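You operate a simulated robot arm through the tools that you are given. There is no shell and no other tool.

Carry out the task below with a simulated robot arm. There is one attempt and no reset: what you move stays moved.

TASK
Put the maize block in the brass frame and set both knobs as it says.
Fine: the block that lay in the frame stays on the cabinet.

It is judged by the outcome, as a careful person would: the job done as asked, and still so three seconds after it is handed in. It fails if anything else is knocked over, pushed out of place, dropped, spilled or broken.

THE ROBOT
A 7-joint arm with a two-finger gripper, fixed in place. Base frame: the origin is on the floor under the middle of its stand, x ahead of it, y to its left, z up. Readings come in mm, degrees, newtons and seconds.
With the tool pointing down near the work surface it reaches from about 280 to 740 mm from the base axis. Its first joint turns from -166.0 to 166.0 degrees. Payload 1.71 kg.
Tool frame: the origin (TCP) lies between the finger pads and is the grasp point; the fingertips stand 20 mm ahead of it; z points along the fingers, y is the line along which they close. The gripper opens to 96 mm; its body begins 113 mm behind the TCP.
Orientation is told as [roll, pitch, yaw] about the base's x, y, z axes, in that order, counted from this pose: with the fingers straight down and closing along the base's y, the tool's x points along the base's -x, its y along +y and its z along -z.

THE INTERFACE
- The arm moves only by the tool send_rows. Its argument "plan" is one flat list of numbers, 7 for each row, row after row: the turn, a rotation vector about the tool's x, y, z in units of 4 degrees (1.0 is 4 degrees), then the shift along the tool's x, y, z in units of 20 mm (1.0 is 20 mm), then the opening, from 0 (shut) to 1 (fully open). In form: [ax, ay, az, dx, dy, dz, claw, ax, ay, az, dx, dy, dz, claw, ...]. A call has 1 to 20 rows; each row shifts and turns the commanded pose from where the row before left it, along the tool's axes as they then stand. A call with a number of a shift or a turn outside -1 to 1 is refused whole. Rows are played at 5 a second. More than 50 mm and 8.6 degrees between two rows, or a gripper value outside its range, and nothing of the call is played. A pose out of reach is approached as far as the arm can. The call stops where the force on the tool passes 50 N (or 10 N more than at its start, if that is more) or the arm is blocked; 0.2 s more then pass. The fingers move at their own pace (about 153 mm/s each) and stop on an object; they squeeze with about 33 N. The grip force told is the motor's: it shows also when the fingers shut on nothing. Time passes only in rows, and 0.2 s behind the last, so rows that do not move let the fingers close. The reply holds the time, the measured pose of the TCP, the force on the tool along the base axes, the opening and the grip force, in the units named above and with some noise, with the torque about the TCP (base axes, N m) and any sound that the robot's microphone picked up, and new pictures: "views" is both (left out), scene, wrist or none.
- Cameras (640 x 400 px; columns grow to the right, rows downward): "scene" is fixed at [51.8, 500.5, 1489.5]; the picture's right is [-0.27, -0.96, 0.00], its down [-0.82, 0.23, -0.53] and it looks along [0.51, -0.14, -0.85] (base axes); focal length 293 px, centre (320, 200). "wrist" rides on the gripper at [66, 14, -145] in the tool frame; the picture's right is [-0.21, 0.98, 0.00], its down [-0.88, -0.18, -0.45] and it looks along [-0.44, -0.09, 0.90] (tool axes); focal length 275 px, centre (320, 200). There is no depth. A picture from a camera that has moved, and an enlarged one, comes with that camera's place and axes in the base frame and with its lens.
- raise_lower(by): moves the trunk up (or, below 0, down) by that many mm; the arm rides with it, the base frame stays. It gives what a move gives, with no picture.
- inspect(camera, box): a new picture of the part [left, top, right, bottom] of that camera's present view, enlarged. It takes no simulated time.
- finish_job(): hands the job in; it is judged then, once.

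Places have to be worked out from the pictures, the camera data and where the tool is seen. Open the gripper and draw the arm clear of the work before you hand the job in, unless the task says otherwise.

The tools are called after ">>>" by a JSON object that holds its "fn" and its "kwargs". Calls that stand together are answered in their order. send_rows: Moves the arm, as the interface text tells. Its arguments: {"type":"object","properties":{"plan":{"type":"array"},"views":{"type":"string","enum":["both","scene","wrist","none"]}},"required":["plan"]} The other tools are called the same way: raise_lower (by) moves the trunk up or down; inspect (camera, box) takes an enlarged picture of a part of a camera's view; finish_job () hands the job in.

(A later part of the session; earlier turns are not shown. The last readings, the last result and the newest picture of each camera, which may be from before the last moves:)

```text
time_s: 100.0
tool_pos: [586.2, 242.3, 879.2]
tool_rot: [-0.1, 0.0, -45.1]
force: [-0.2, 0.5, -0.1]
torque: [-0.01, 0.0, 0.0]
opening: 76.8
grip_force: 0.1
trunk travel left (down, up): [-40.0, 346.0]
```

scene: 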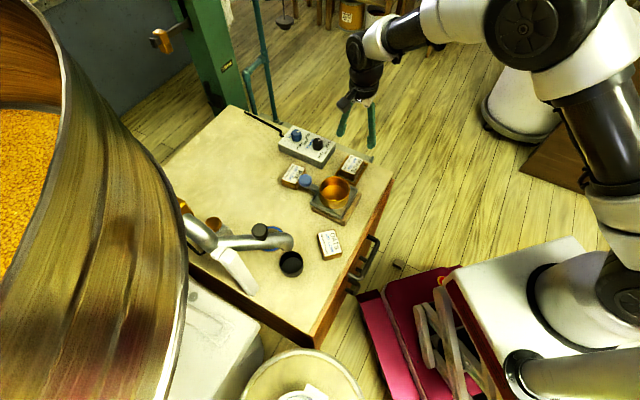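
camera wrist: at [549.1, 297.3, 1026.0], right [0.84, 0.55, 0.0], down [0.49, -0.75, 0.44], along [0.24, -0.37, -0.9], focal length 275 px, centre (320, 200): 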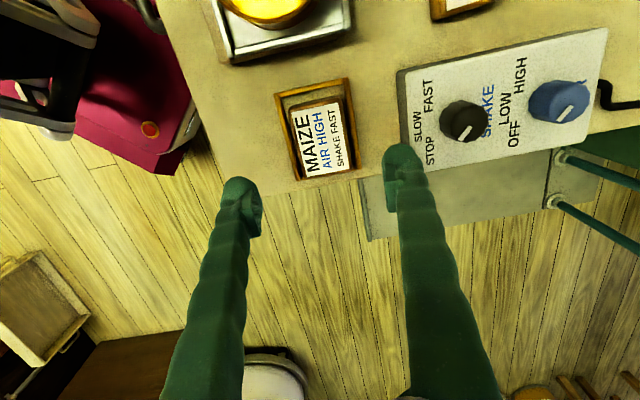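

Trunk is set. I'll turn the tool to yaw +25.5° so the camera sits on the robot side looking outward over the panel.

>>> {"fn": "send_rows", "kwargs": {"plan": [0, 0, -0.979, 0, 0, 0, 0.8, 0, 0, -0.979, 0, 0, 0, 0.8, 0, 0, -0.979, 0, 0, 0, 0.8, 0, 0, -0.979, 0, 0, 0, 0.8, 0, 0, -0.979, 0, 0, 0, 0.8, 0, 0, -0.979, 0, 0, 0, 0.8, 0, 0, -0.979, 0, 0, 0, 0.8, 0, 0, -0.979, 0, 0, 0, 0.8, 0, 0, -0.979, 0, 0, 0, 0.8, 0, 0, -0.979, 0, 0, 0, 0.8, 0, 0, -0.979, 0, 0, 0, 0.8, 0, 0, -0.979, 0, 0, 0, 0.8, 0, 0, -0.979, 0, 0, 0, 0.8, 0, 0, -0.979, 0, 0, 0, 0.8, 0, 0, -0.979, 0, 0, 0, 0.8, 0, 0, -0.979, 0, 0, 0, 0.8, 0, 0, -0.979, 0, 0, 0, 0.8, 0, 0, -0.979, 0, 0, 0, 0.8, 0, 0, 0, 0, 0, 0, 0.8]}}

```text
time_s: 104.0
tool_pos: [587.9, 242.3, 879.1]
tool_rot: [0.0, 0.0, 25.7]
force: [0.7, 0.4, 0.4]
torque: [0.0, -0.02, 0.01]
opening: 76.8
grip_force: 0.0
trunk travel left (down, up): [-40.0, 346.0]
camera wrist: at [521.9, 226.7, 1025.0], right [-0.24, 0.97, 0.0], down [0.87, 0.21, 0.44], along [0.43, 0.11, -0.9], focal length 275 px, centre (320, 200)
```

scene: 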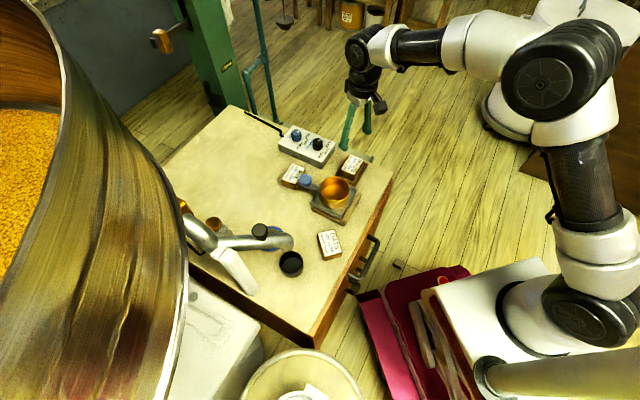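
wrist: 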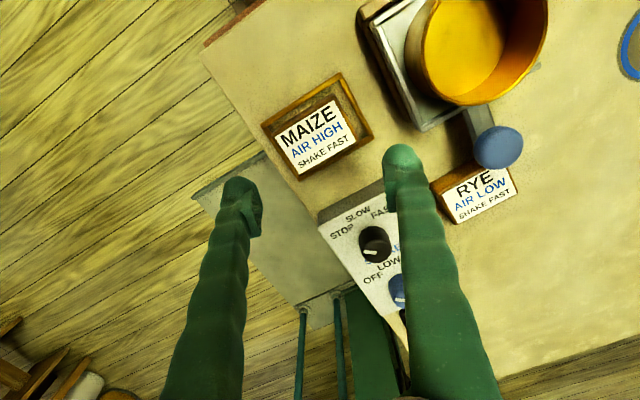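

Now I'll tilt the tool 15° outward and move to a standoff 100 mm back from the black knob along the tool axis.

>>> {"fn": "send_rows", "kwargs": {"plan": [0, -0.9375, 0, 0, 0, 0, 0.8, 0, -0.9375, 0, 0, 0, 0, 0.8, 0, -0.9375, 0, 0, 0, 0, 0.8, 0, -0.9375, 0, 0, 0, 0, 0.8, 0, 0, 0, -0.945, 0.341, 0.445, 0.8, 0, 0, 0, -0.945, 0.341, 0.445, 0.8, 0, 0, 0, -0.945, 0.341, 0.445, 0.8, 0, 0, 0, -0.945, 0.341, 0.445, 0.8, 0, 0, 0, -0.945, 0.341, 0.445, 0.8, 0, 0, 0, 0, 0, 0, 0.8, 0, 0, 0, 0, 0, 0, 0.8]}}

>>> {"fn": "inspect", "kwargs": {"camera": "wrist", "box": [230, 60, 430, 240]}}

```text
time_s: 106.4
tool_pos: [665.3, 315.7, 861.2]
tool_rot: [0.0, -15.0, 25.5]
force: [0.1, 0.4, -0.2]
torque: [-0.01, 0.03, 0.02]
opening: 76.9
grip_force: 0.1
trunk travel left (down, up): [-40.0, 346.0]
camera wrist: at [568.2, 285.1, 984.8], right [-0.24, 0.97, 0.05], down [0.74, 0.15, 0.66], along [0.63, 0.2, -0.75], focal length 275 px, centre (320, 200)
```

scene: 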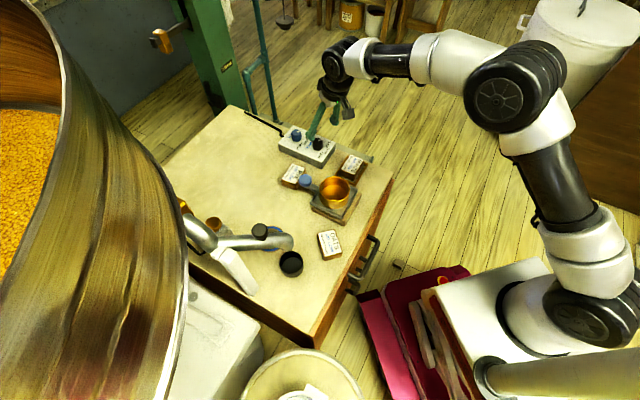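
wrist: 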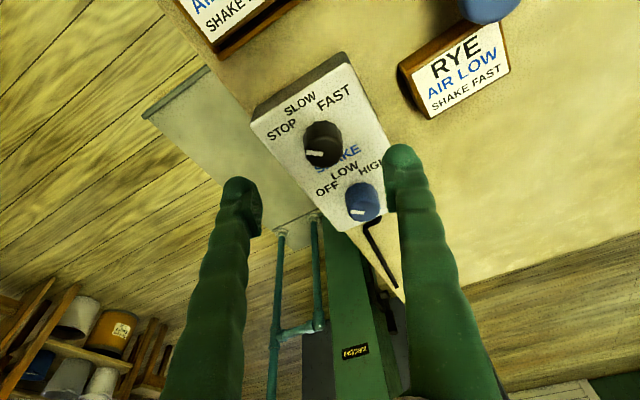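

```text
2.22 times, centred on (330, 150) of wrist
camera zoom: at [568.2, 285.1, 984.8], right [-0.24, 0.97, 0.05], down [0.74, 0.15, 0.66], along [0.63, 0.2, -0.75], focal length 612 px, centre (298, 311)
```

zoom: 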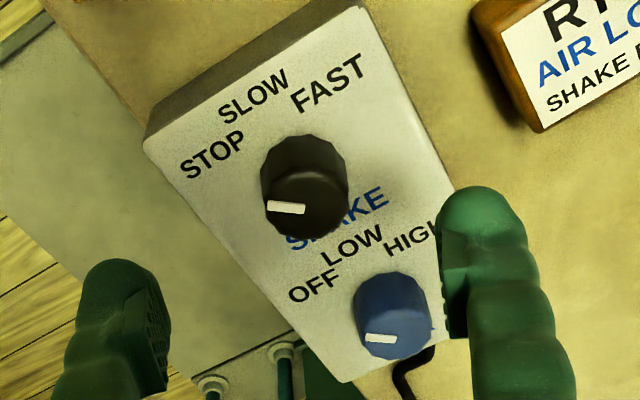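

I'll zoom in on each knob to get the exact pointer angles and centres.

>>> {"fn": "inspect", "kwargs": {"camera": "wrist", "box": [290, 105, 365, 180]}}

>>> {"fn": "inspect", "kwargs": {"camera": "wrist", "box": [315, 155, 395, 235]}}

```text
5.33 times, centred on (328, 142) of wrist
camera zoom: at [568.2, 285.1, 984.8], right [-0.24, 0.97, 0.05], down [0.74, 0.15, 0.66], along [0.63, 0.2, -0.75], focal length 1468 px, centre (280, 507)
```

zoom: 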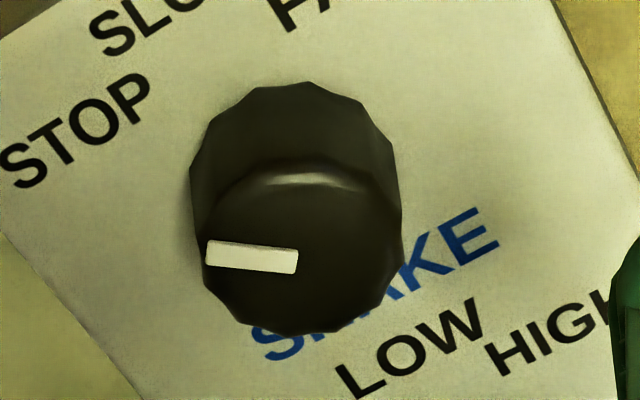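

```text
5.00 times, centred on (355, 195) of wrist
camera zoom: at [568.2, 285.1, 984.8], right [-0.24, 0.97, 0.05], down [0.74, 0.15, 0.66], along [0.63, 0.2, -0.75], focal length 1376 px, centre (145, 225)
```

zoom: 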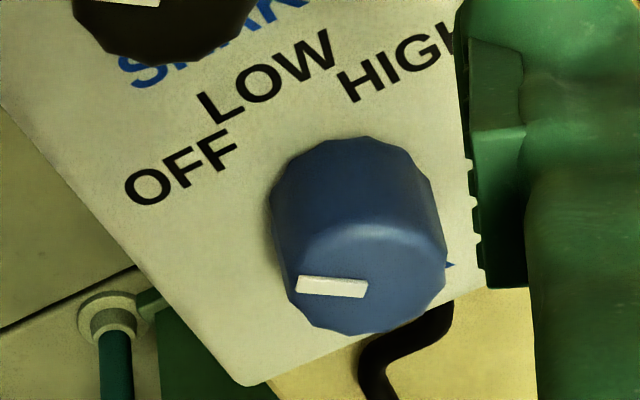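

Both pointers are at about −90° (STOP/OFF) and the targets FAST/HIGH are at 180°, so it is a 90° clockwise turn. Knob radius is ~16.5 mm, with the black one at about (688, 330). I'll pre-turn the tool 45° counter-clockwise about the vertical and move to a 60 mm standoff.

>>> {"fn": "send_rows", "kwargs": {"plan": [-0.2427, 0, -0.9056, 0, 0, 0, 0.6, -0.2427, 0, -0.9056, 0, 0, 0, 0.6, -0.2427, 0, -0.9056, 0, 0, 0, 0.6, -0.2427, 0, -0.9056, 0, 0, 0, 0.6, -0.2427, 0, -0.9056, 0, 0, 0, 0.6, -0.2427, 0, -0.9056, 0, 0, 0, 0.6, -0.2427, 0, -0.9056, 0, 0, 0, 0.6, -0.2427, 0, -0.9056, 0, 0, 0, 0.6, -0.2427, 0, -0.9056, 0, 0, 0, 0.6, -0.2427, 0, -0.9056, 0, 0, 0, 0.6, -0.2427, 0, -0.9056, 0, 0, 0, 0.6, -0.2427, 0, -0.9056, 0, 0, 0, 0.6, 0, 0, 0, 0.13, -0.4125, 0.99, 0.6, 0, 0, 0, 0.13, -0.4125, 0.99, 0.6, 0, 0, 0, 0, 0, 0, 0.6]}}

>>> {"fn": "inspect", "kwargs": {"camera": "wrist", "box": [240, 80, 400, 240]}}

```text
time_s: 109.6
tool_pos: [685.0, 315.7, 819.6]
tool_rot: [-0.1, -15.0, 70.4]
force: [-0.8, -0.2, -1.2]
torque: [0.02, 0.04, -0.01]
opening: 57.6
grip_force: 0.0
trunk travel left (down, up): [-40.0, 346.0]
camera wrist: at [636.8, 225.6, 943.7], right [-0.86, 0.51, 0.05], down [0.42, 0.63, 0.66], along [0.3, 0.58, -0.75], focal length 275 px, centre (320, 200)
```

scene: 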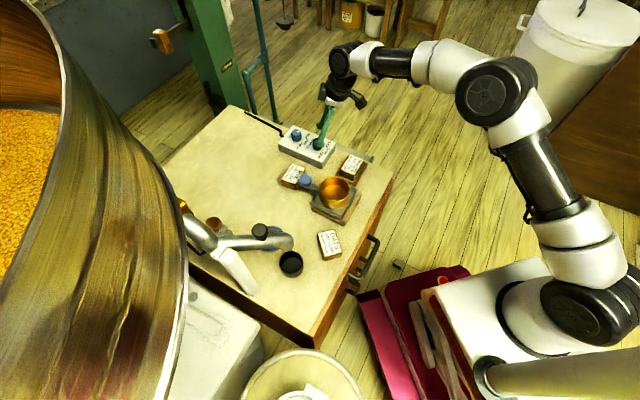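
wrist: 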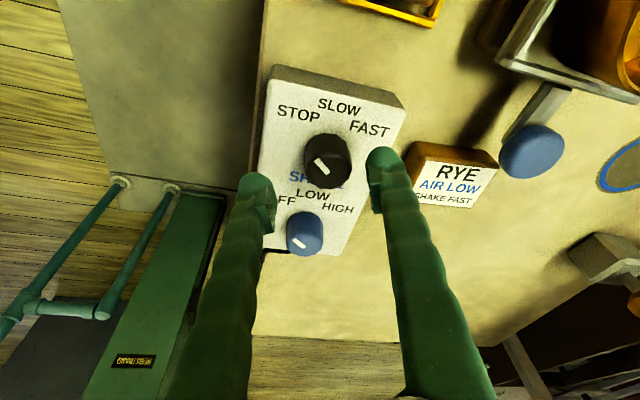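

```text
2.50 times, centred on (320, 160) of wrist
camera zoom: at [636.8, 225.6, 943.7], right [-0.86, 0.51, 0.05], down [0.42, 0.63, 0.66], along [0.3, 0.58, -0.75], focal length 688 px, centre (320, 300)
```

zoom: 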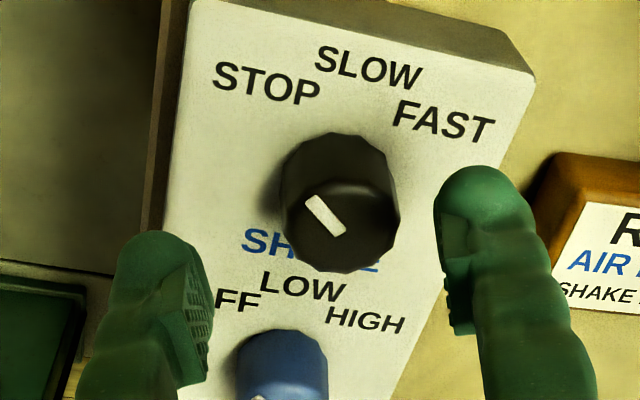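

Combining three views puts the black knob at about (681.3, 327.8) with its top at z≈788 and the panel face at ≈762. I'll shift about 7 mm sideways to put the tool axis on the knob and re-check.

>>> {"fn": "send_rows", "kwargs": {"plan": [0, 0, 0, 0.087, 0.348, 0, 0.6, 0, 0, 0, 0, 0, 0, 0.6, 0, 0, 0, 0, 0, 0, 0.6], "views": "wrist"}}

>>> {"fn": "inspect", "kwargs": {"camera": "wrist", "box": [240, 80, 400, 240]}}

```text
time_s: 110.4
tool_pos: [675.8, 318.6, 819.2]
tool_rot: [0.0, -15.0, 70.5]
force: [0.4, -0.5, -0.2]
torque: [0.01, -0.02, 0.03]
opening: 57.6
grip_force: 0.0
trunk travel left (down, up): [-40.0, 346.0]
camera wrist: at [629.0, 226.7, 942.8], right [-0.86, 0.51, 0.05], down [0.42, 0.63, 0.66], along [0.3, 0.58, -0.75], focal length 275 px, centre (320, 200)
```

wrist: 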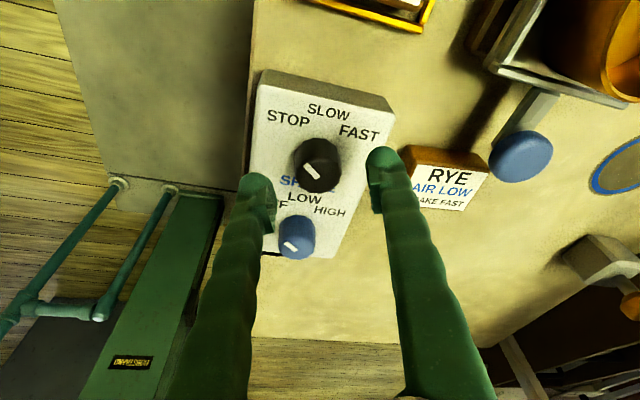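

```text
2.50 times, centred on (320, 160) of wrist
camera zoom: at [629.0, 226.7, 942.8], right [-0.86, 0.51, 0.05], down [0.42, 0.63, 0.66], along [0.3, 0.58, -0.75], focal length 688 px, centre (320, 300)
```

zoom: 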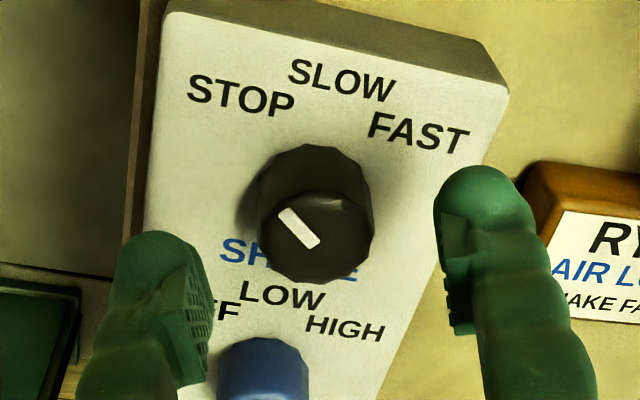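

The knob is centred between the fingers now. I'll advance about 32 mm along the tool axis and check the force.

>>> {"fn": "send_rows", "kwargs": {"plan": [0, 0, 0, 0, 0, 0.5, 0.6, 0, 0, 0, 0, 0, 0.5, 0.6, 0, 0, 0, 0, 0, 0.4, 0.6, 0, 0, 0, 0, 0, 0.15, 0.6, 0, 0, 0, 0, 0, 0, 0.6], "views": "wrist"}}

>>> {"fn": "inspect", "kwargs": {"camera": "wrist", "box": [240, 80, 400, 240]}}

>>> {"fn": "inspect", "kwargs": {"camera": "scene", "box": [270, 100, 360, 180]}}

```text
time_s: 111.6
tool_pos: [679.1, 325.2, 791.1]
tool_rot: [-0.1, -15.0, 70.5]
force: [-0.3, 0.8, 0.0]
torque: [-0.02, 0.0, 0.01]
opening: 57.6
grip_force: 0.0
trunk travel left (down, up): [-40.0, 346.0]
camera wrist: at [632.5, 234.3, 914.6], right [-0.86, 0.51, 0.05], down [0.42, 0.63, 0.66], along [0.3, 0.58, -0.75], focal length 275 px, centre (320, 200)
```

wrist: 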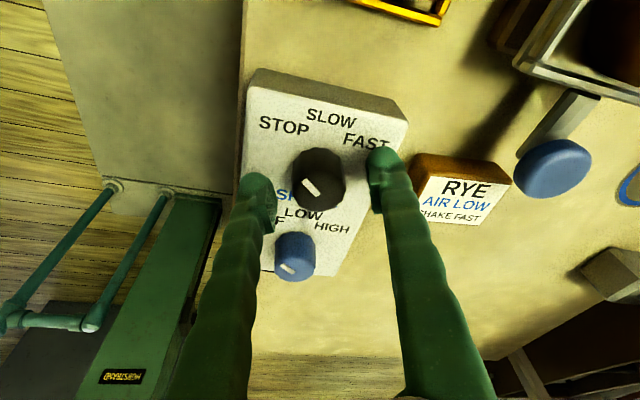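

```text
2.50 times, centred on (320, 160) of wrist
camera zoom: at [632.5, 234.3, 914.6], right [-0.86, 0.51, 0.05], down [0.42, 0.63, 0.66], along [0.3, 0.58, -0.75], focal length 688 px, centre (320, 300)
```

zoom: 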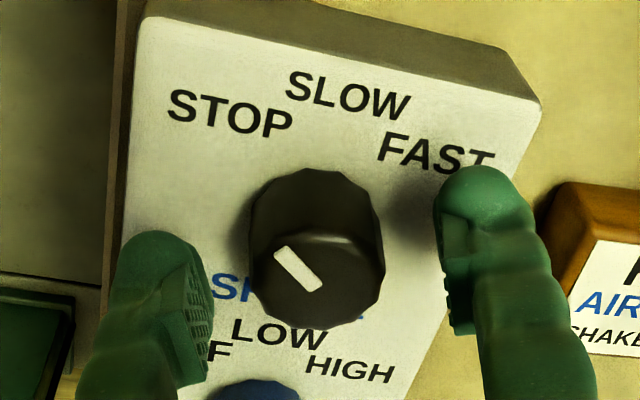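

```text
5.00 times, centred on (315, 140) of scene
camera zoom: at [51.8, 500.5, 1489.5], right [-0.27, -0.96, 0.0], down [-0.82, 0.23, -0.53], along [0.51, -0.14, -0.85], focal length 1465 px, centre (345, 500)
```

zoom: 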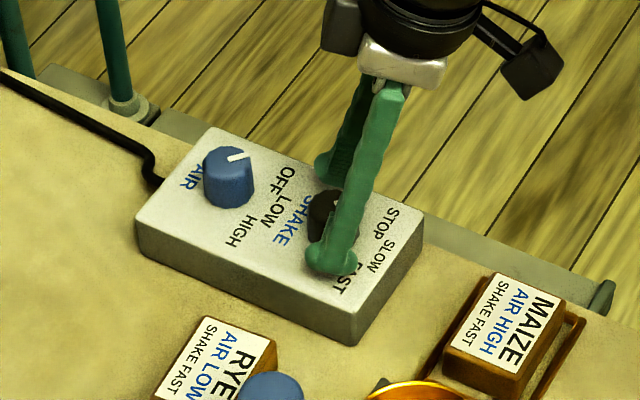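

Fingers now straddle the knob with about 16 mm overlap. I'll go 4 mm deeper and, if free, close on the knob.

>>> {"fn": "send_rows", "kwargs": {"plan": [0, 0, 0, 0, 0, 0.1, 0.6, 0, 0, 0, 0, 0, 0.1, 0.6, 0, 0, 0, 0, 0, 0, 0.6], "views": "none"}}

```text
time_s: 112.4
tool_pos: [677.6, 326.2, 788.4]
tool_rot: [0.0, -15.0, 70.5]
force: [0.1, -1.1, -0.9]
torque: [0.0, -0.01, -0.01]
opening: 57.5
grip_force: 0.1
trunk travel left (down, up): [-40.0, 346.0]
```

No contact with the panel. Closing on the black knob.

>>> {"fn": "send_rows", "kwargs": {"plan": [0, 0, 0, 0, 0, 0, 0.3, 0, 0, 0, 0, 0, 0, 0, 0, 0, 0, 0, 0, 0, 0, 0, 0, 0, 0, 0, 0, 0], "views": "wrist"}}

>>> {"fn": "inspect", "kwargs": {"camera": "wrist", "box": [240, 80, 400, 240]}}

```text
time_s: 113.4
tool_pos: [680.4, 325.1, 787.3]
tool_rot: [-0.1, -14.9, 70.4]
force: [15.7, -3.8, 0.7]
torque: [-0.08, -0.21, -0.02]
opening: 31.3
grip_force: 35.3
trunk travel left (down, up): [-40.0, 346.0]
camera wrist: at [633.2, 234.7, 910.6], right [-0.86, 0.52, 0.05], down [0.42, 0.63, 0.66], along [0.31, 0.58, -0.75], focal length 275 px, centre (320, 200)
```

wrist: 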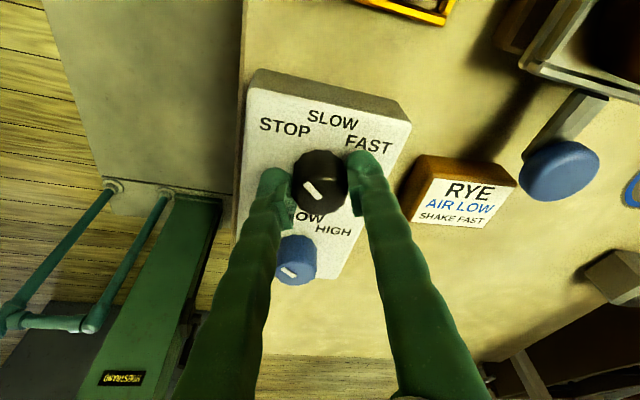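

```text
2.50 times, centred on (320, 160) of wrist
camera zoom: at [633.2, 234.7, 910.6], right [-0.86, 0.52, 0.05], down [0.42, 0.63, 0.66], along [0.31, 0.58, -0.75], focal length 688 px, centre (320, 300)
```

zoom: 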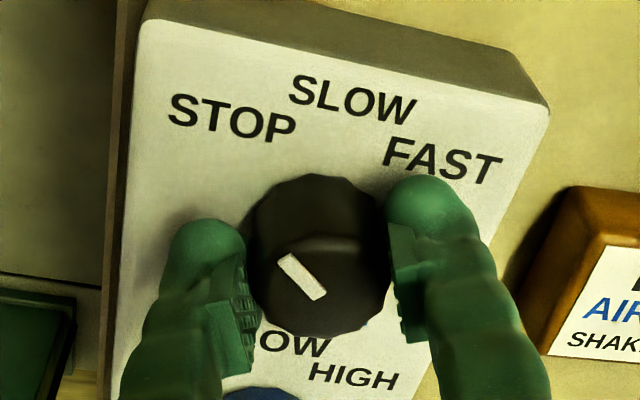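

Gripped at 31.3 mm, but there's a ~16 N side load, so my centre is off by a couple of millimetres. I'll shift 2 mm to relieve it before turning.

>>> {"fn": "send_rows", "kwargs": {"plan": [0, 0, 0, 0, -0.1, 0, 0, 0, 0, 0, 0, 0, 0, 0], "views": "none"}}

```text
time_s: 114.0
tool_pos: [679.3, 324.5, 786.7]
tool_rot: [0.0, -15.1, 70.5]
force: [7.3, -5.6, 6.1]
torque: [-0.27, 0.06, -0.03]
opening: 31.1
grip_force: 34.7
trunk travel left (down, up): [-40.0, 346.0]
```

>>> {"fn": "send_rows", "kwargs": {"plan": [0, 0, 0, 0, -0.1, 0, 0, 0, 0, 0, 0, 0, 0, 0], "views": "none"}}

```text
time_s: 114.6
tool_pos: [680.8, 325.2, 787.7]
tool_rot: [0.1, -15.1, 70.5]
force: [-7.3, -3.9, 11.3]
torque: [-0.19, 0.4, 0.06]
opening: 31.3
grip_force: 35.2
trunk travel left (down, up): [-40.0, 346.0]
```

The load balances between those two positions. I'll re-centre by 0.8 mm and begin the clockwise turn about the vertical with 20° first.

>>> {"fn": "send_rows", "kwargs": {"plan": [0, 0, 0, 0, 0.04, -0.04, 0, 0.13, 0, 0.483, 0, 0.005, 0, 0, 0.2588, 0, 0.9659, 0, 0.0103, 0, 0, 0.2588, 0, 0.9659, 0, 0.0103, 0, 0, 0.2588, 0, 0.9659, 0, 0.0103, 0, 0, 0.2588, 0, 0.9659, 0, 0.0103, 0, 0, 0.13, 0, 0.483, 0, 0.005, 0, 0, 0, 0, 0, 0, 0, 0, 0], "views": "wrist"}}

>>> {"fn": "inspect", "kwargs": {"camera": "wrist", "box": [240, 80, 400, 240]}}

```text
time_s: 116.4
tool_pos: [678.8, 325.8, 786.6]
tool_rot: [0.1, -14.8, 50.5]
force: [-17.5, 1.4, -8.4]
torque: [-0.12, 0.33, 0.04]
opening: 31.4
grip_force: 35.4
trunk travel left (down, up): [-40.0, 346.0]
camera wrist: at [605.1, 256.7, 911.0], right [-0.63, 0.78, 0.05], down [0.61, 0.45, 0.65], along [0.48, 0.44, -0.75], focal length 275 px, centre (320, 200)
```

wrist: 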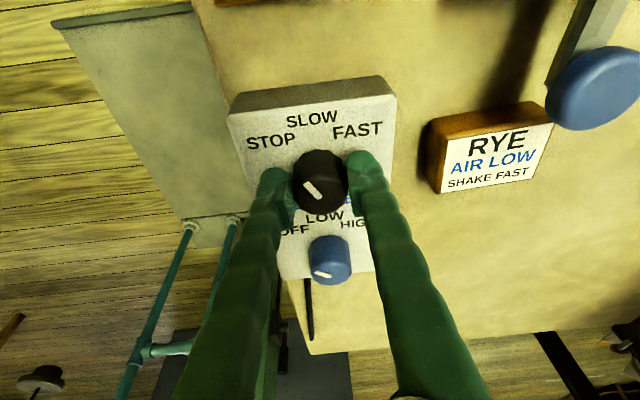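

```text
2.50 times, centred on (320, 160) of wrist
camera zoom: at [605.1, 256.7, 911.0], right [-0.63, 0.78, 0.05], down [0.61, 0.45, 0.65], along [0.48, 0.44, -0.75], focal length 688 px, centre (320, 300)
```

zoom: 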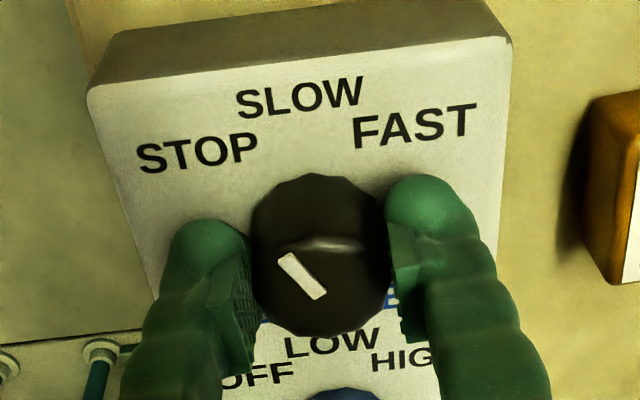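

The knob is turning with the gripper (pointer and pads move together, panel steady), but there's a ~14 N side load from a slightly wrong turning centre. I'll shift 2.4 mm along the closing line to relieve it.

>>> {"fn": "send_rows", "kwargs": {"plan": [0, 0, 0, 0, 0.06, 0.02, 0, 0, 0, 0, 0, 0.06, 0.02, 0, 0, 0, 0, 0, 0, 0, 0], "views": "none"}}

>>> {"fn": "inspect", "kwargs": {"camera": "scene", "box": [270, 100, 360, 180]}}

```text
time_s: 117.2
tool_pos: [679.5, 326.7, 787.7]
tool_rot: [-0.1, -15.0, 50.4]
force: [-10.0, -4.6, -7.5]
torque: [-0.23, 0.28, -0.03]
opening: 31.1
grip_force: 35.4
trunk travel left (down, up): [-40.0, 346.0]
```

```text
5.00 times, centred on (315, 140) of scene
camera zoom: at [51.8, 500.5, 1489.5], right [-0.27, -0.96, 0.0], down [-0.82, 0.23, -0.53], along [0.51, -0.14, -0.85], focal length 1465 px, centre (345, 500)
```

zoom: 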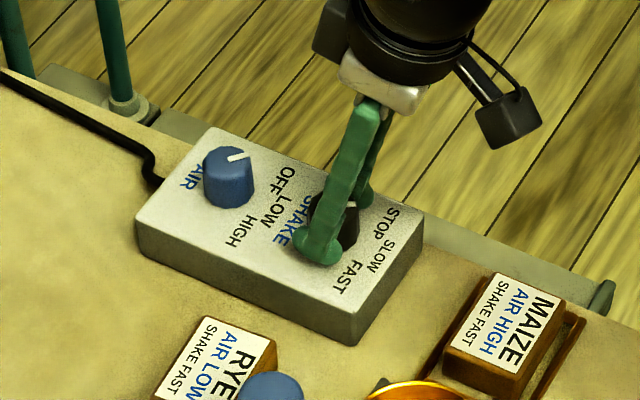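

The panel hasn't moved at all, and the load is down. Continuing the clockwise turn another 20°, with the turning centre adjusted.

>>> {"fn": "send_rows", "kwargs": {"plan": [0.13, 0, 0.483, 0.02, 0.01, 0, 0, 0.2588, 0, 0.9659, 0.01, 0.022, 0.005, 0, 0.2588, 0, 0.9659, 0.01, 0.022, 0.005, 0, 0.2588, 0, 0.9659, 0, 0.022, 0.005, 0, 0.2588, 0, 0.9659, 0, 0.022, 0.005, 0, 0.13, 0, 0.483, 0, 0.01, 0, 0, 0, 0, 0, 0, 0, 0, 0], "views": "wrist"}}

>>> {"fn": "inspect", "kwargs": {"camera": "wrist", "box": [240, 80, 400, 240]}}

```text
time_s: 118.8
tool_pos: [678.7, 325.7, 788.4]
tool_rot: [-0.1, -15.2, 30.3]
force: [13.1, -10.9, 7.7]
torque: [-0.15, -0.36, -0.04]
opening: 31.2
grip_force: 35.2
trunk travel left (down, up): [-40.0, 346.0]
camera wrist: at [584.3, 287.4, 910.4], right [-0.32, 0.94, 0.05], down [0.72, 0.21, 0.66], along [0.61, 0.25, -0.75], focal length 275 px, centre (320, 200)
```

wrist: 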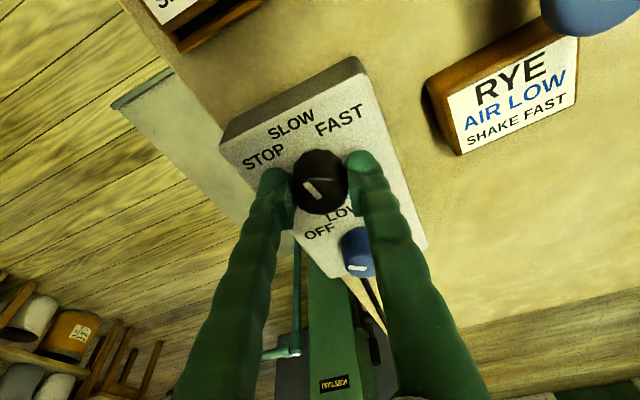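

```text
2.50 times, centred on (320, 160) of wrist
camera zoom: at [584.3, 287.4, 910.4], right [-0.32, 0.94, 0.05], down [0.72, 0.21, 0.66], along [0.61, 0.25, -0.75], focal length 688 px, centre (320, 300)
```

zoom: 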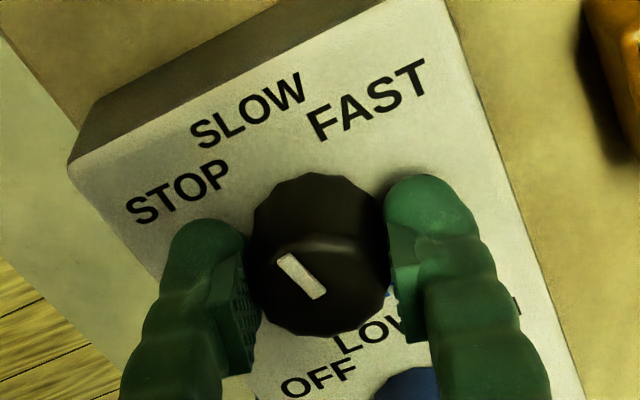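

About 40° done and the pointer follows (near SLOW). The side load flipped sign, so I'll shift back 2.4 mm and check.

>>> {"fn": "send_rows", "kwargs": {"plan": [0, 0, 0, -0.02, -0.06, -0.02, 0, 0, 0, 0, -0.02, -0.06, -0.02, 0, 0, 0, 0, 0, 0, 0, 0], "views": "none"}}

```text
time_s: 119.6
tool_pos: [679.4, 326.2, 787.2]
tool_rot: [0.1, -15.1, 30.5]
force: [10.8, -5.4, 3.8]
torque: [0.0, -0.24, -0.04]
opening: 31.2
grip_force: 35.4
trunk travel left (down, up): [-40.0, 346.0]
```

>>> {"fn": "send_rows", "kwargs": {"plan": [0, 0, 0, -0.04, -0.08, 0, 0, 0, 0, 0, 0, 0, 0, 0], "views": "none"}}

```text
time_s: 120.2
tool_pos: [679.5, 326.4, 788.2]
tool_rot: [0.1, -14.8, 30.6]
force: [-1.4, 1.0, 1.8]
torque: [-0.01, 0.15, 0.0]
opening: 31.5
grip_force: 34.5
trunk travel left (down, up): [-40.0, 346.0]
```

Balanced. Another 20° clockwise about this centre.

>>> {"fn": "send_rows", "kwargs": {"plan": [0.13, 0, 0.483, 0, 0, 0, 0, 0.2588, 0, 0.9659, 0, 0, 0, 0, 0.2588, 0, 0.9659, 0, 0, 0, 0, 0.2588, 0, 0.9659, 0, 0, 0, 0, 0.2588, 0, 0.9659, 0, 0, 0, 0, 0.13, 0, 0.483, 0, 0, 0, 0, 0, 0, 0, 0, 0, 0, 0], "views": "none"}}

```text
time_s: 121.8
tool_pos: [678.5, 327.9, 787.7]
tool_rot: [0.0, -14.9, 10.6]
force: [-18.4, 14.3, -5.2]
torque: [0.27, 0.43, 0.01]
opening: 31.3
grip_force: 35.2
trunk travel left (down, up): [-40.0, 346.0]
```

The tool sits about 6–8 mm inward of the true knob axis, which explains the alternating load. I'll relieve it (+3 mm along the closing line) and then finish the turn with the right centre.

>>> {"fn": "send_rows", "kwargs": {"plan": [0, 0, 0, 0.03, 0.06, 0, 0, 0, 0, 0, 0.03, 0.06, 0, 0, 0, 0, 0, 0, 0, 0, 0], "views": "wrist"}}

>>> {"fn": "inspect", "kwargs": {"camera": "wrist", "box": [240, 80, 400, 240]}}

>>> {"fn": "inspect", "kwargs": {"camera": "scene", "box": [270, 100, 360, 180]}}

```text
time_s: 122.6
tool_pos: [679.2, 328.0, 787.1]
tool_rot: [-0.1, -15.1, 10.5]
force: [-13.5, 9.3, -4.3]
torque: [0.14, 0.3, 0.01]
opening: 31.3
grip_force: 34.9
trunk travel left (down, up): [-40.0, 346.0]
camera wrist: at [576.7, 322.6, 910.9], right [0.02, 1.0, 0.05], down [0.75, -0.05, 0.66], along [0.66, 0.03, -0.75], focal length 275 px, centre (320, 200)
```

wrist: 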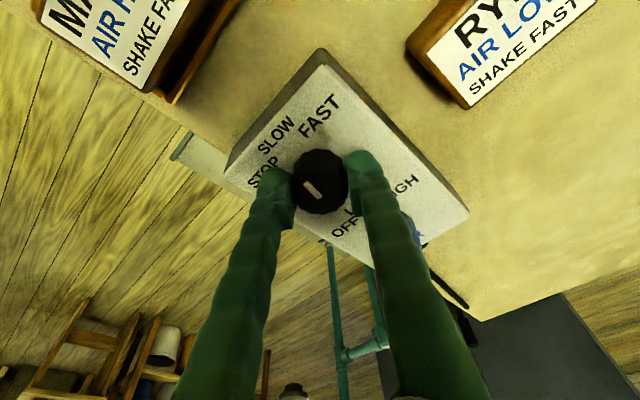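

```text
2.50 times, centred on (320, 160) of wrist
camera zoom: at [576.7, 322.6, 910.9], right [0.02, 1.0, 0.05], down [0.75, -0.05, 0.66], along [0.66, 0.03, -0.75], focal length 688 px, centre (320, 300)
```

zoom: 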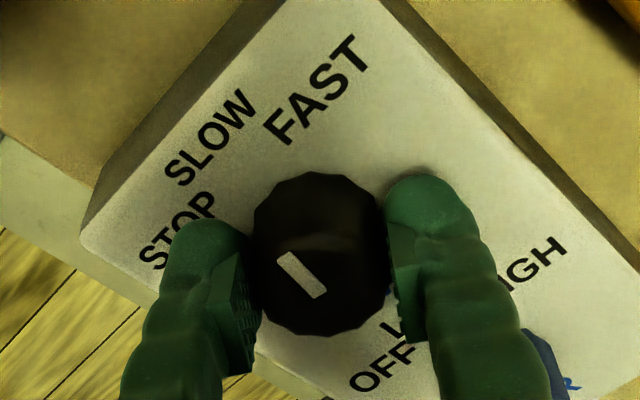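

```text
5.00 times, centred on (315, 140) of scene
camera zoom: at [51.8, 500.5, 1489.5], right [-0.27, -0.96, 0.0], down [-0.82, 0.23, -0.53], along [0.51, -0.14, -0.85], focal length 1465 px, centre (345, 500)
```

zoom: 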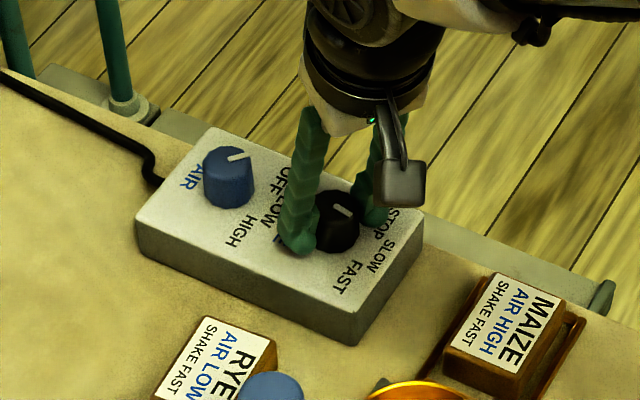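

Panel still steady; the pointer is at about −150° with 30° remaining. Relieving the residual load and turning 20° more.

>>> {"fn": "send_rows", "kwargs": {"plan": [0, 0, 0, 0.08, 0.08, 0, 0, 0.13, 0, 0.483, 0, 0.01, 0, 0, 0.2588, 0, 0.9659, 0, 0.022, 0, 0, 0.2588, 0, 0.9659, 0, 0.022, 0, 0, 0.2588, 0, 0.9659, 0, 0.022, 0, 0, 0.2588, 0, 0.9659, 0, 0.022, 0, 0, 0.13, 0, 0.483, 0, 0.01, 0, 0, 0, 0, 0, 0, 0, 0, 0], "views": "none"}}

```text
time_s: 124.4
tool_pos: [679.3, 329.0, 787.5]
tool_rot: [-0.1, -15.3, -9.5]
force: [12.4, -5.8, 3.0]
torque: [-0.21, -0.53, -0.03]
opening: 31.1
grip_force: 35.0
trunk travel left (down, up): [-40.0, 346.0]
```

>>> {"fn": "send_rows", "kwargs": {"plan": [0, 0, 0, -0.08, 0, 0, 0, 0.13, 0, 0.483, 0, 0.01, 0, 0, 0.2588, 0, 0.9659, 0, 0.02, 0, 0, 0.2588, 0, 0.9659, 0, 0.02, 0, 0, 0, 0, 0, 0, 0, 0, 0], "views": "both"}}

>>> {"fn": "inspect", "kwargs": {"camera": "wrist", "box": [240, 80, 400, 240]}}

>>> {"fn": "inspect", "kwargs": {"camera": "scene", "box": [270, 100, 360, 180]}}

```text
time_s: 125.6
tool_pos: [679.2, 329.4, 787.3]
tool_rot: [-0.1, -14.9, -19.6]
force: [-2.5, -11.5, 9.4]
torque: [-0.17, 0.2, -0.02]
opening: 31.2
grip_force: 34.3
trunk travel left (down, up): [-40.0, 346.0]
camera wrist: at [588.4, 375.8, 911.1], right [0.52, 0.86, 0.05], down [0.63, -0.42, 0.66], along [0.58, -0.31, -0.75], focal length 275 px, centre (320, 200)
```

scene: 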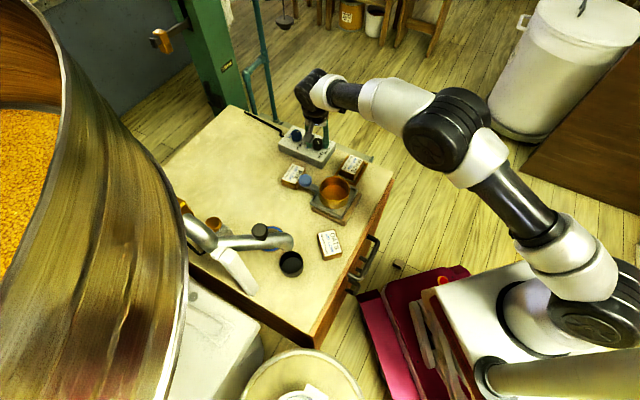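
wrist: 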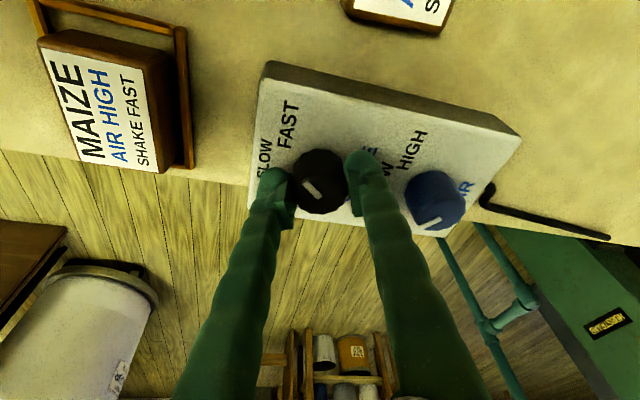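

```text
2.50 times, centred on (320, 160) of wrist
camera zoom: at [588.4, 375.8, 911.1], right [0.52, 0.86, 0.05], down [0.63, -0.42, 0.66], along [0.58, -0.31, -0.75], focal length 688 px, centre (320, 300)
```

zoom: 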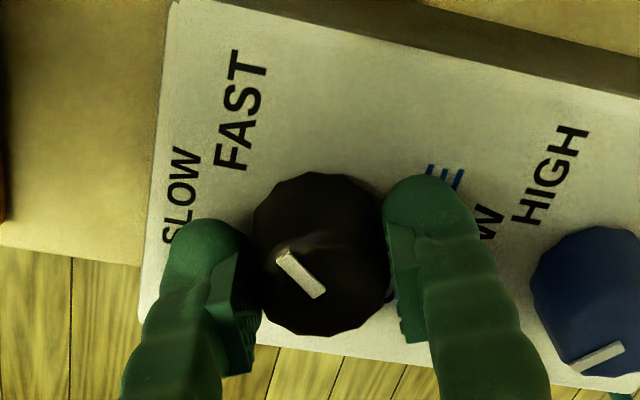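

```text
5.00 times, centred on (315, 140) of scene
camera zoom: at [51.8, 500.5, 1489.5], right [-0.27, -0.96, 0.0], down [-0.82, 0.23, -0.53], along [0.51, -0.14, -0.85], focal length 1465 px, centre (345, 500)
```

zoom: 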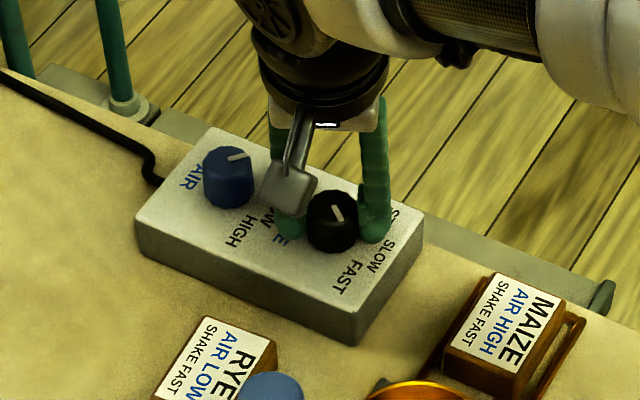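

The knob has been turned 90° and the pointer now faces FAST (about 180°), with the panel unmoved. I'll open just a few mm (the blue knob is close to one finger), then back out along the tool axis.

>>> {"fn": "send_rows", "kwargs": {"plan": [0, 0, 0, 0, 0, 0, 0.42, 0, 0, 0, 0, 0, 0, 0.42, 0, 0, 0, 0, 0, -0.5, 0.42, 0, 0, 0, 0, 0, -1, 0.42, 0, 0, 0, 0, 0, -1, 0.42, 0, 0, 0, 0, 0, -1, 0.5, 0, 0, 0, 0, 0, 0, 0.5], "views": "both"}}

>>> {"fn": "inspect", "kwargs": {"camera": "wrist", "box": [230, 60, 450, 240]}}

>>> {"fn": "inspect", "kwargs": {"camera": "scene", "box": [270, 100, 360, 180]}}

```text
time_s: 127.2
tool_pos: [663.0, 338.6, 855.4]
tool_rot: [-0.2, -15.0, -19.4]
force: [0.2, -0.5, -0.2]
torque: [0.0, -0.03, 0.02]
opening: 48.2
grip_force: 0.0
trunk travel left (down, up): [-40.0, 346.0]
camera wrist: at [571.3, 384.7, 979.0], right [0.51, 0.86, 0.05], down [0.63, -0.42, 0.66], along [0.58, -0.3, -0.75], focal length 275 px, centre (320, 200)
```

scene: 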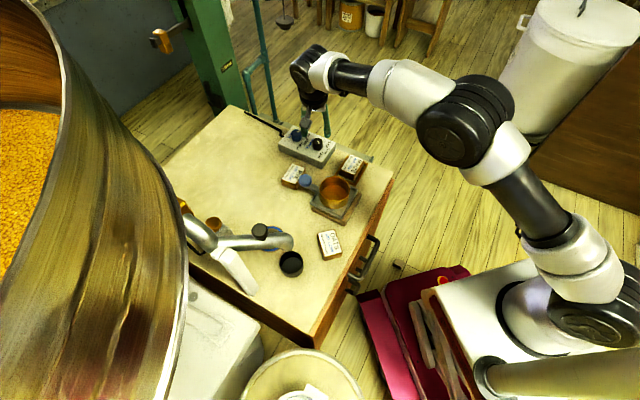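
wrist: 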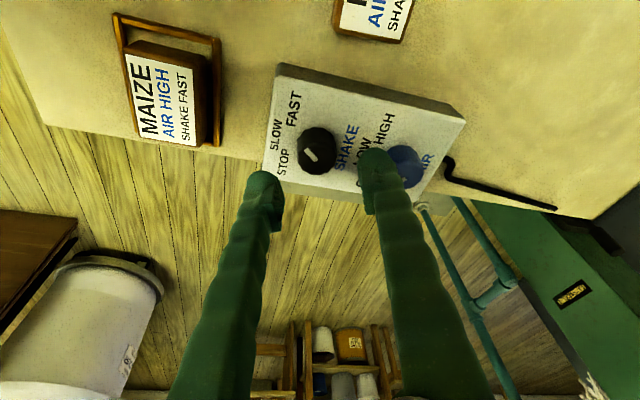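

```text
2.22 times, centred on (340, 150) of wrist
camera zoom: at [571.3, 384.7, 979.0], right [0.51, 0.86, 0.05], down [0.63, -0.42, 0.66], along [0.58, -0.3, -0.75], focal length 612 px, centre (276, 311)
```

zoom: 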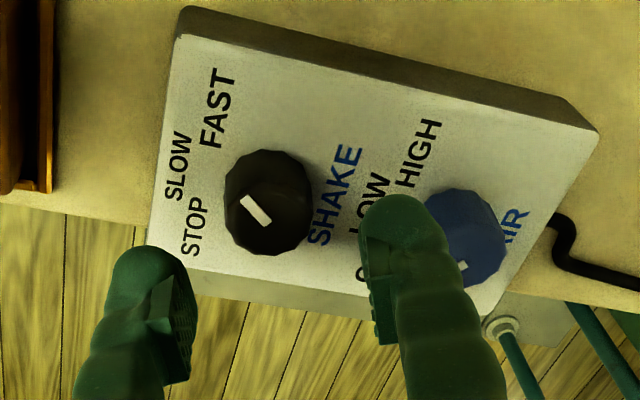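

```text
5.00 times, centred on (315, 140) of scene
camera zoom: at [51.8, 500.5, 1489.5], right [-0.27, -0.96, 0.0], down [-0.82, 0.23, -0.53], along [0.51, -0.14, -0.85], focal length 1465 px, centre (345, 500)
```

zoom: 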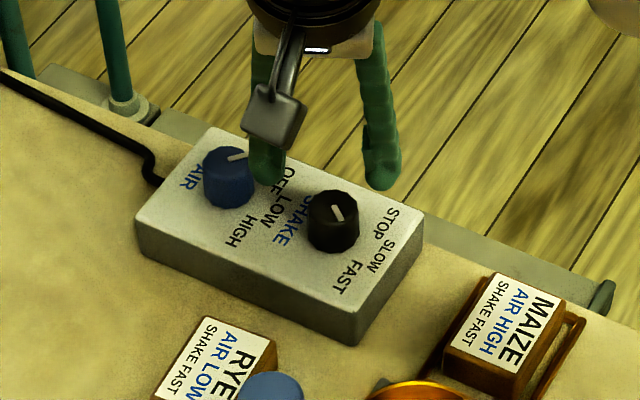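

Black is released and looks right. I'll zoom on its pointer to measure the final angle more exactly.

>>> {"fn": "inspect", "kwargs": {"camera": "wrist", "box": [285, 75, 365, 190]}}

>>> {"fn": "inspect", "kwargs": {"camera": "scene", "box": [295, 125, 345, 165]}}

```text
3.48 times, centred on (325, 132) of wrist
camera zoom: at [571.3, 384.7, 979.0], right [0.51, 0.86, 0.05], down [0.63, -0.42, 0.66], along [0.58, -0.3, -0.75], focal length 958 px, centre (303, 435)
```

zoom: 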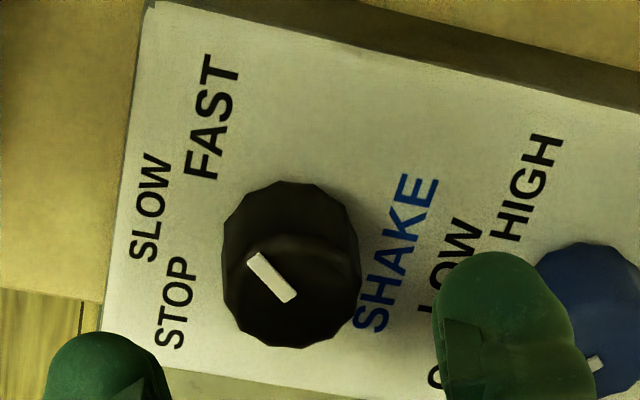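

```text
10.00 times, centred on (320, 145) of scene
camera zoom: at [51.8, 500.5, 1489.5], right [-0.27, -0.96, 0.0], down [-0.82, 0.23, -0.53], along [0.51, -0.14, -0.85], focal length 2930 px, centre (320, 750)
```

zoom: 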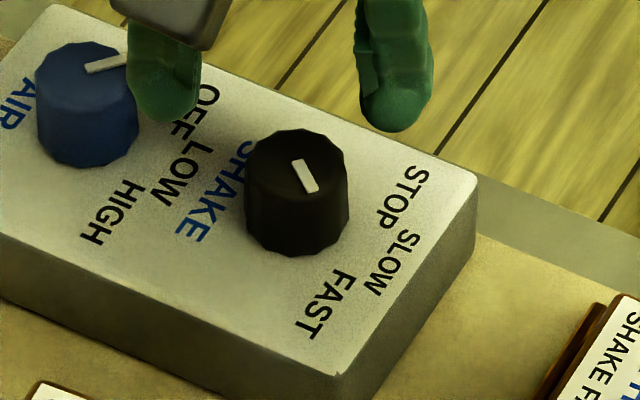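

The pointer reads about −173°, a few degrees short of FAST (≈−180°). Since I can go straight back in, I'll re-grip and add about 6° for a clean alignment.

>>> {"fn": "send_rows", "kwargs": {"plan": [0, 0, 0, 0, 0, 1, 0.42, 0, 0, 0, 0, 0, 1, 0.42, 0, 0, 0, 0, 0, 1, 0.42, 0, 0, 0, 0, 0, 0.5, 0.42, 0, 0, 0, 0, 0, 0, 0.42, 0, 0, 0, 0, 0, 0, 0, 0, 0, 0, 0, 0, 0, 0, 0, 0, 0, 0, 0, 0, 0], "views": "wrist"}}

```text
time_s: 129.0
tool_pos: [678.8, 328.7, 788.4]
tool_rot: [-0.3, -14.9, -19.5]
force: [-8.1, -14.7, -1.0]
torque: [-0.26, 0.13, -0.02]
opening: 31.1
grip_force: 35.0
trunk travel left (down, up): [-40.0, 346.0]
camera wrist: at [588.4, 376.0, 911.4], right [0.51, 0.86, 0.05], down [0.63, -0.42, 0.66], along [0.58, -0.31, -0.75], focal length 275 px, centre (320, 200)
```

wrist: 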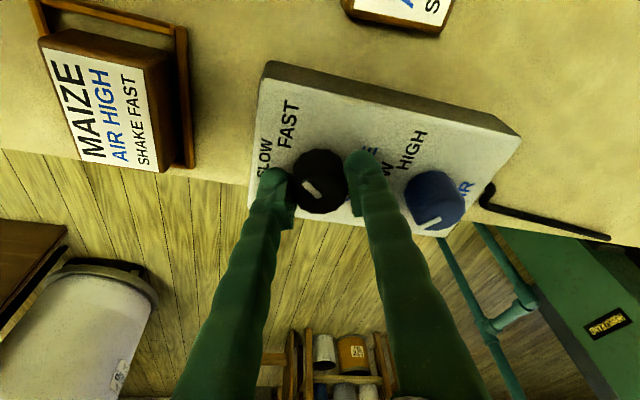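

>>> {"fn": "send_rows", "kwargs": {"plan": [0, 0, 0, 0, -0.12, 0, 0, 0.21, 0, 0.785, 0, 0.02, 0, 0, 0.21, 0, 0.785, 0, 0.02, 0, 0, 0, 0, 0, 0, 0, 0, 0], "views": "none"}}

```text
time_s: 130.0
tool_pos: [680.1, 329.0, 788.2]
tool_rot: [0.1, -15.1, -26.0]
force: [-1.5, -10.6, 1.0]
torque: [-0.09, 0.06, -0.02]
opening: 31.0
grip_force: 35.1
trunk travel left (down, up): [-40.0, 346.0]
```

Turned the extra 6.5°. Releasing and backing out along the tool axis.

>>> {"fn": "send_rows", "kwargs": {"plan": [0, 0, 0, 0, 0, 0, 0.42, 0, 0, 0, 0, 0, 0, 0.42, 0, 0, 0, 0, 0, -0.5, 0.42, 0, 0, 0, 0, 0, -1, 0.42, 0, 0, 0, 0, 0, -1, 0.42, 0, 0, 0, 0, 0, -1, 0.5, 0, 0, 0, 0, 0, -1, 0.5, 0, 0, 0, 0, 0, 0, 0.5], "views": "both"}}

>>> {"fn": "inspect", "kwargs": {"camera": "scene", "box": [295, 125, 345, 165]}}

>>> {"fn": "inspect", "kwargs": {"camera": "wrist", "box": [270, 60, 430, 190]}}

```text
time_s: 131.8
tool_pos: [659.2, 342.0, 873.9]
tool_rot: [-0.2, -15.1, -25.9]
force: [-0.2, -0.3, 0.0]
torque: [0.03, -0.03, 0.01]
opening: 47.6
grip_force: 0.1
trunk travel left (down, up): [-40.0, 346.0]
camera wrist: at [573.4, 397.8, 997.3], right [0.61, 0.79, 0.05], down [0.58, -0.48, 0.66], along [0.55, -0.37, -0.75], focal length 275 px, centre (320, 200)
```

scene: 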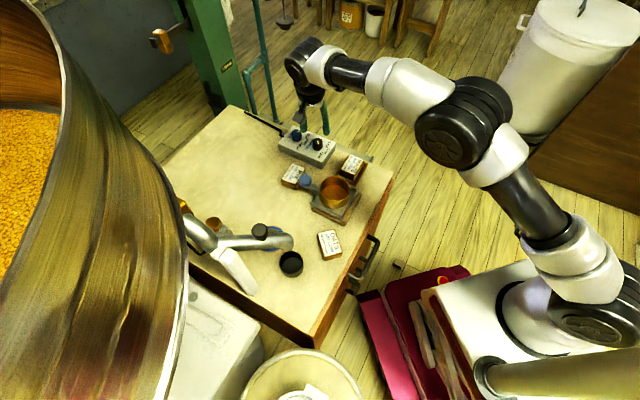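
wrist: 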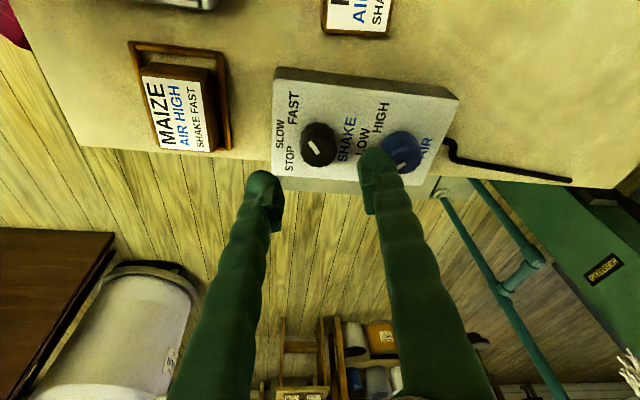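

```text
10.00 times, centred on (320, 145) of scene
camera zoom: at [51.8, 500.5, 1489.5], right [-0.27, -0.96, 0.0], down [-0.82, 0.23, -0.53], along [0.51, -0.14, -0.85], focal length 2930 px, centre (320, 750)
```

zoom: 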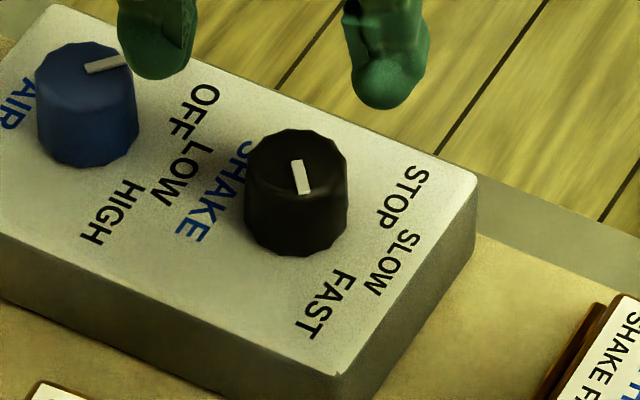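

```text
3.08 times, centred on (350, 125) of wrist
camera zoom: at [573.4, 397.8, 997.3], right [0.61, 0.79, 0.05], down [0.58, -0.48, 0.66], along [0.55, -0.37, -0.75], focal length 847 px, centre (228, 431)
```

zoom: 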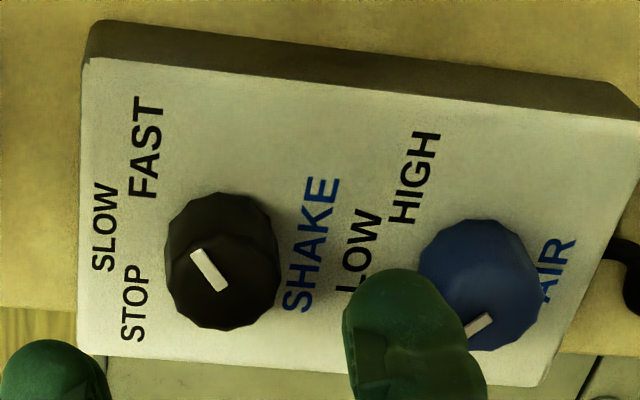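

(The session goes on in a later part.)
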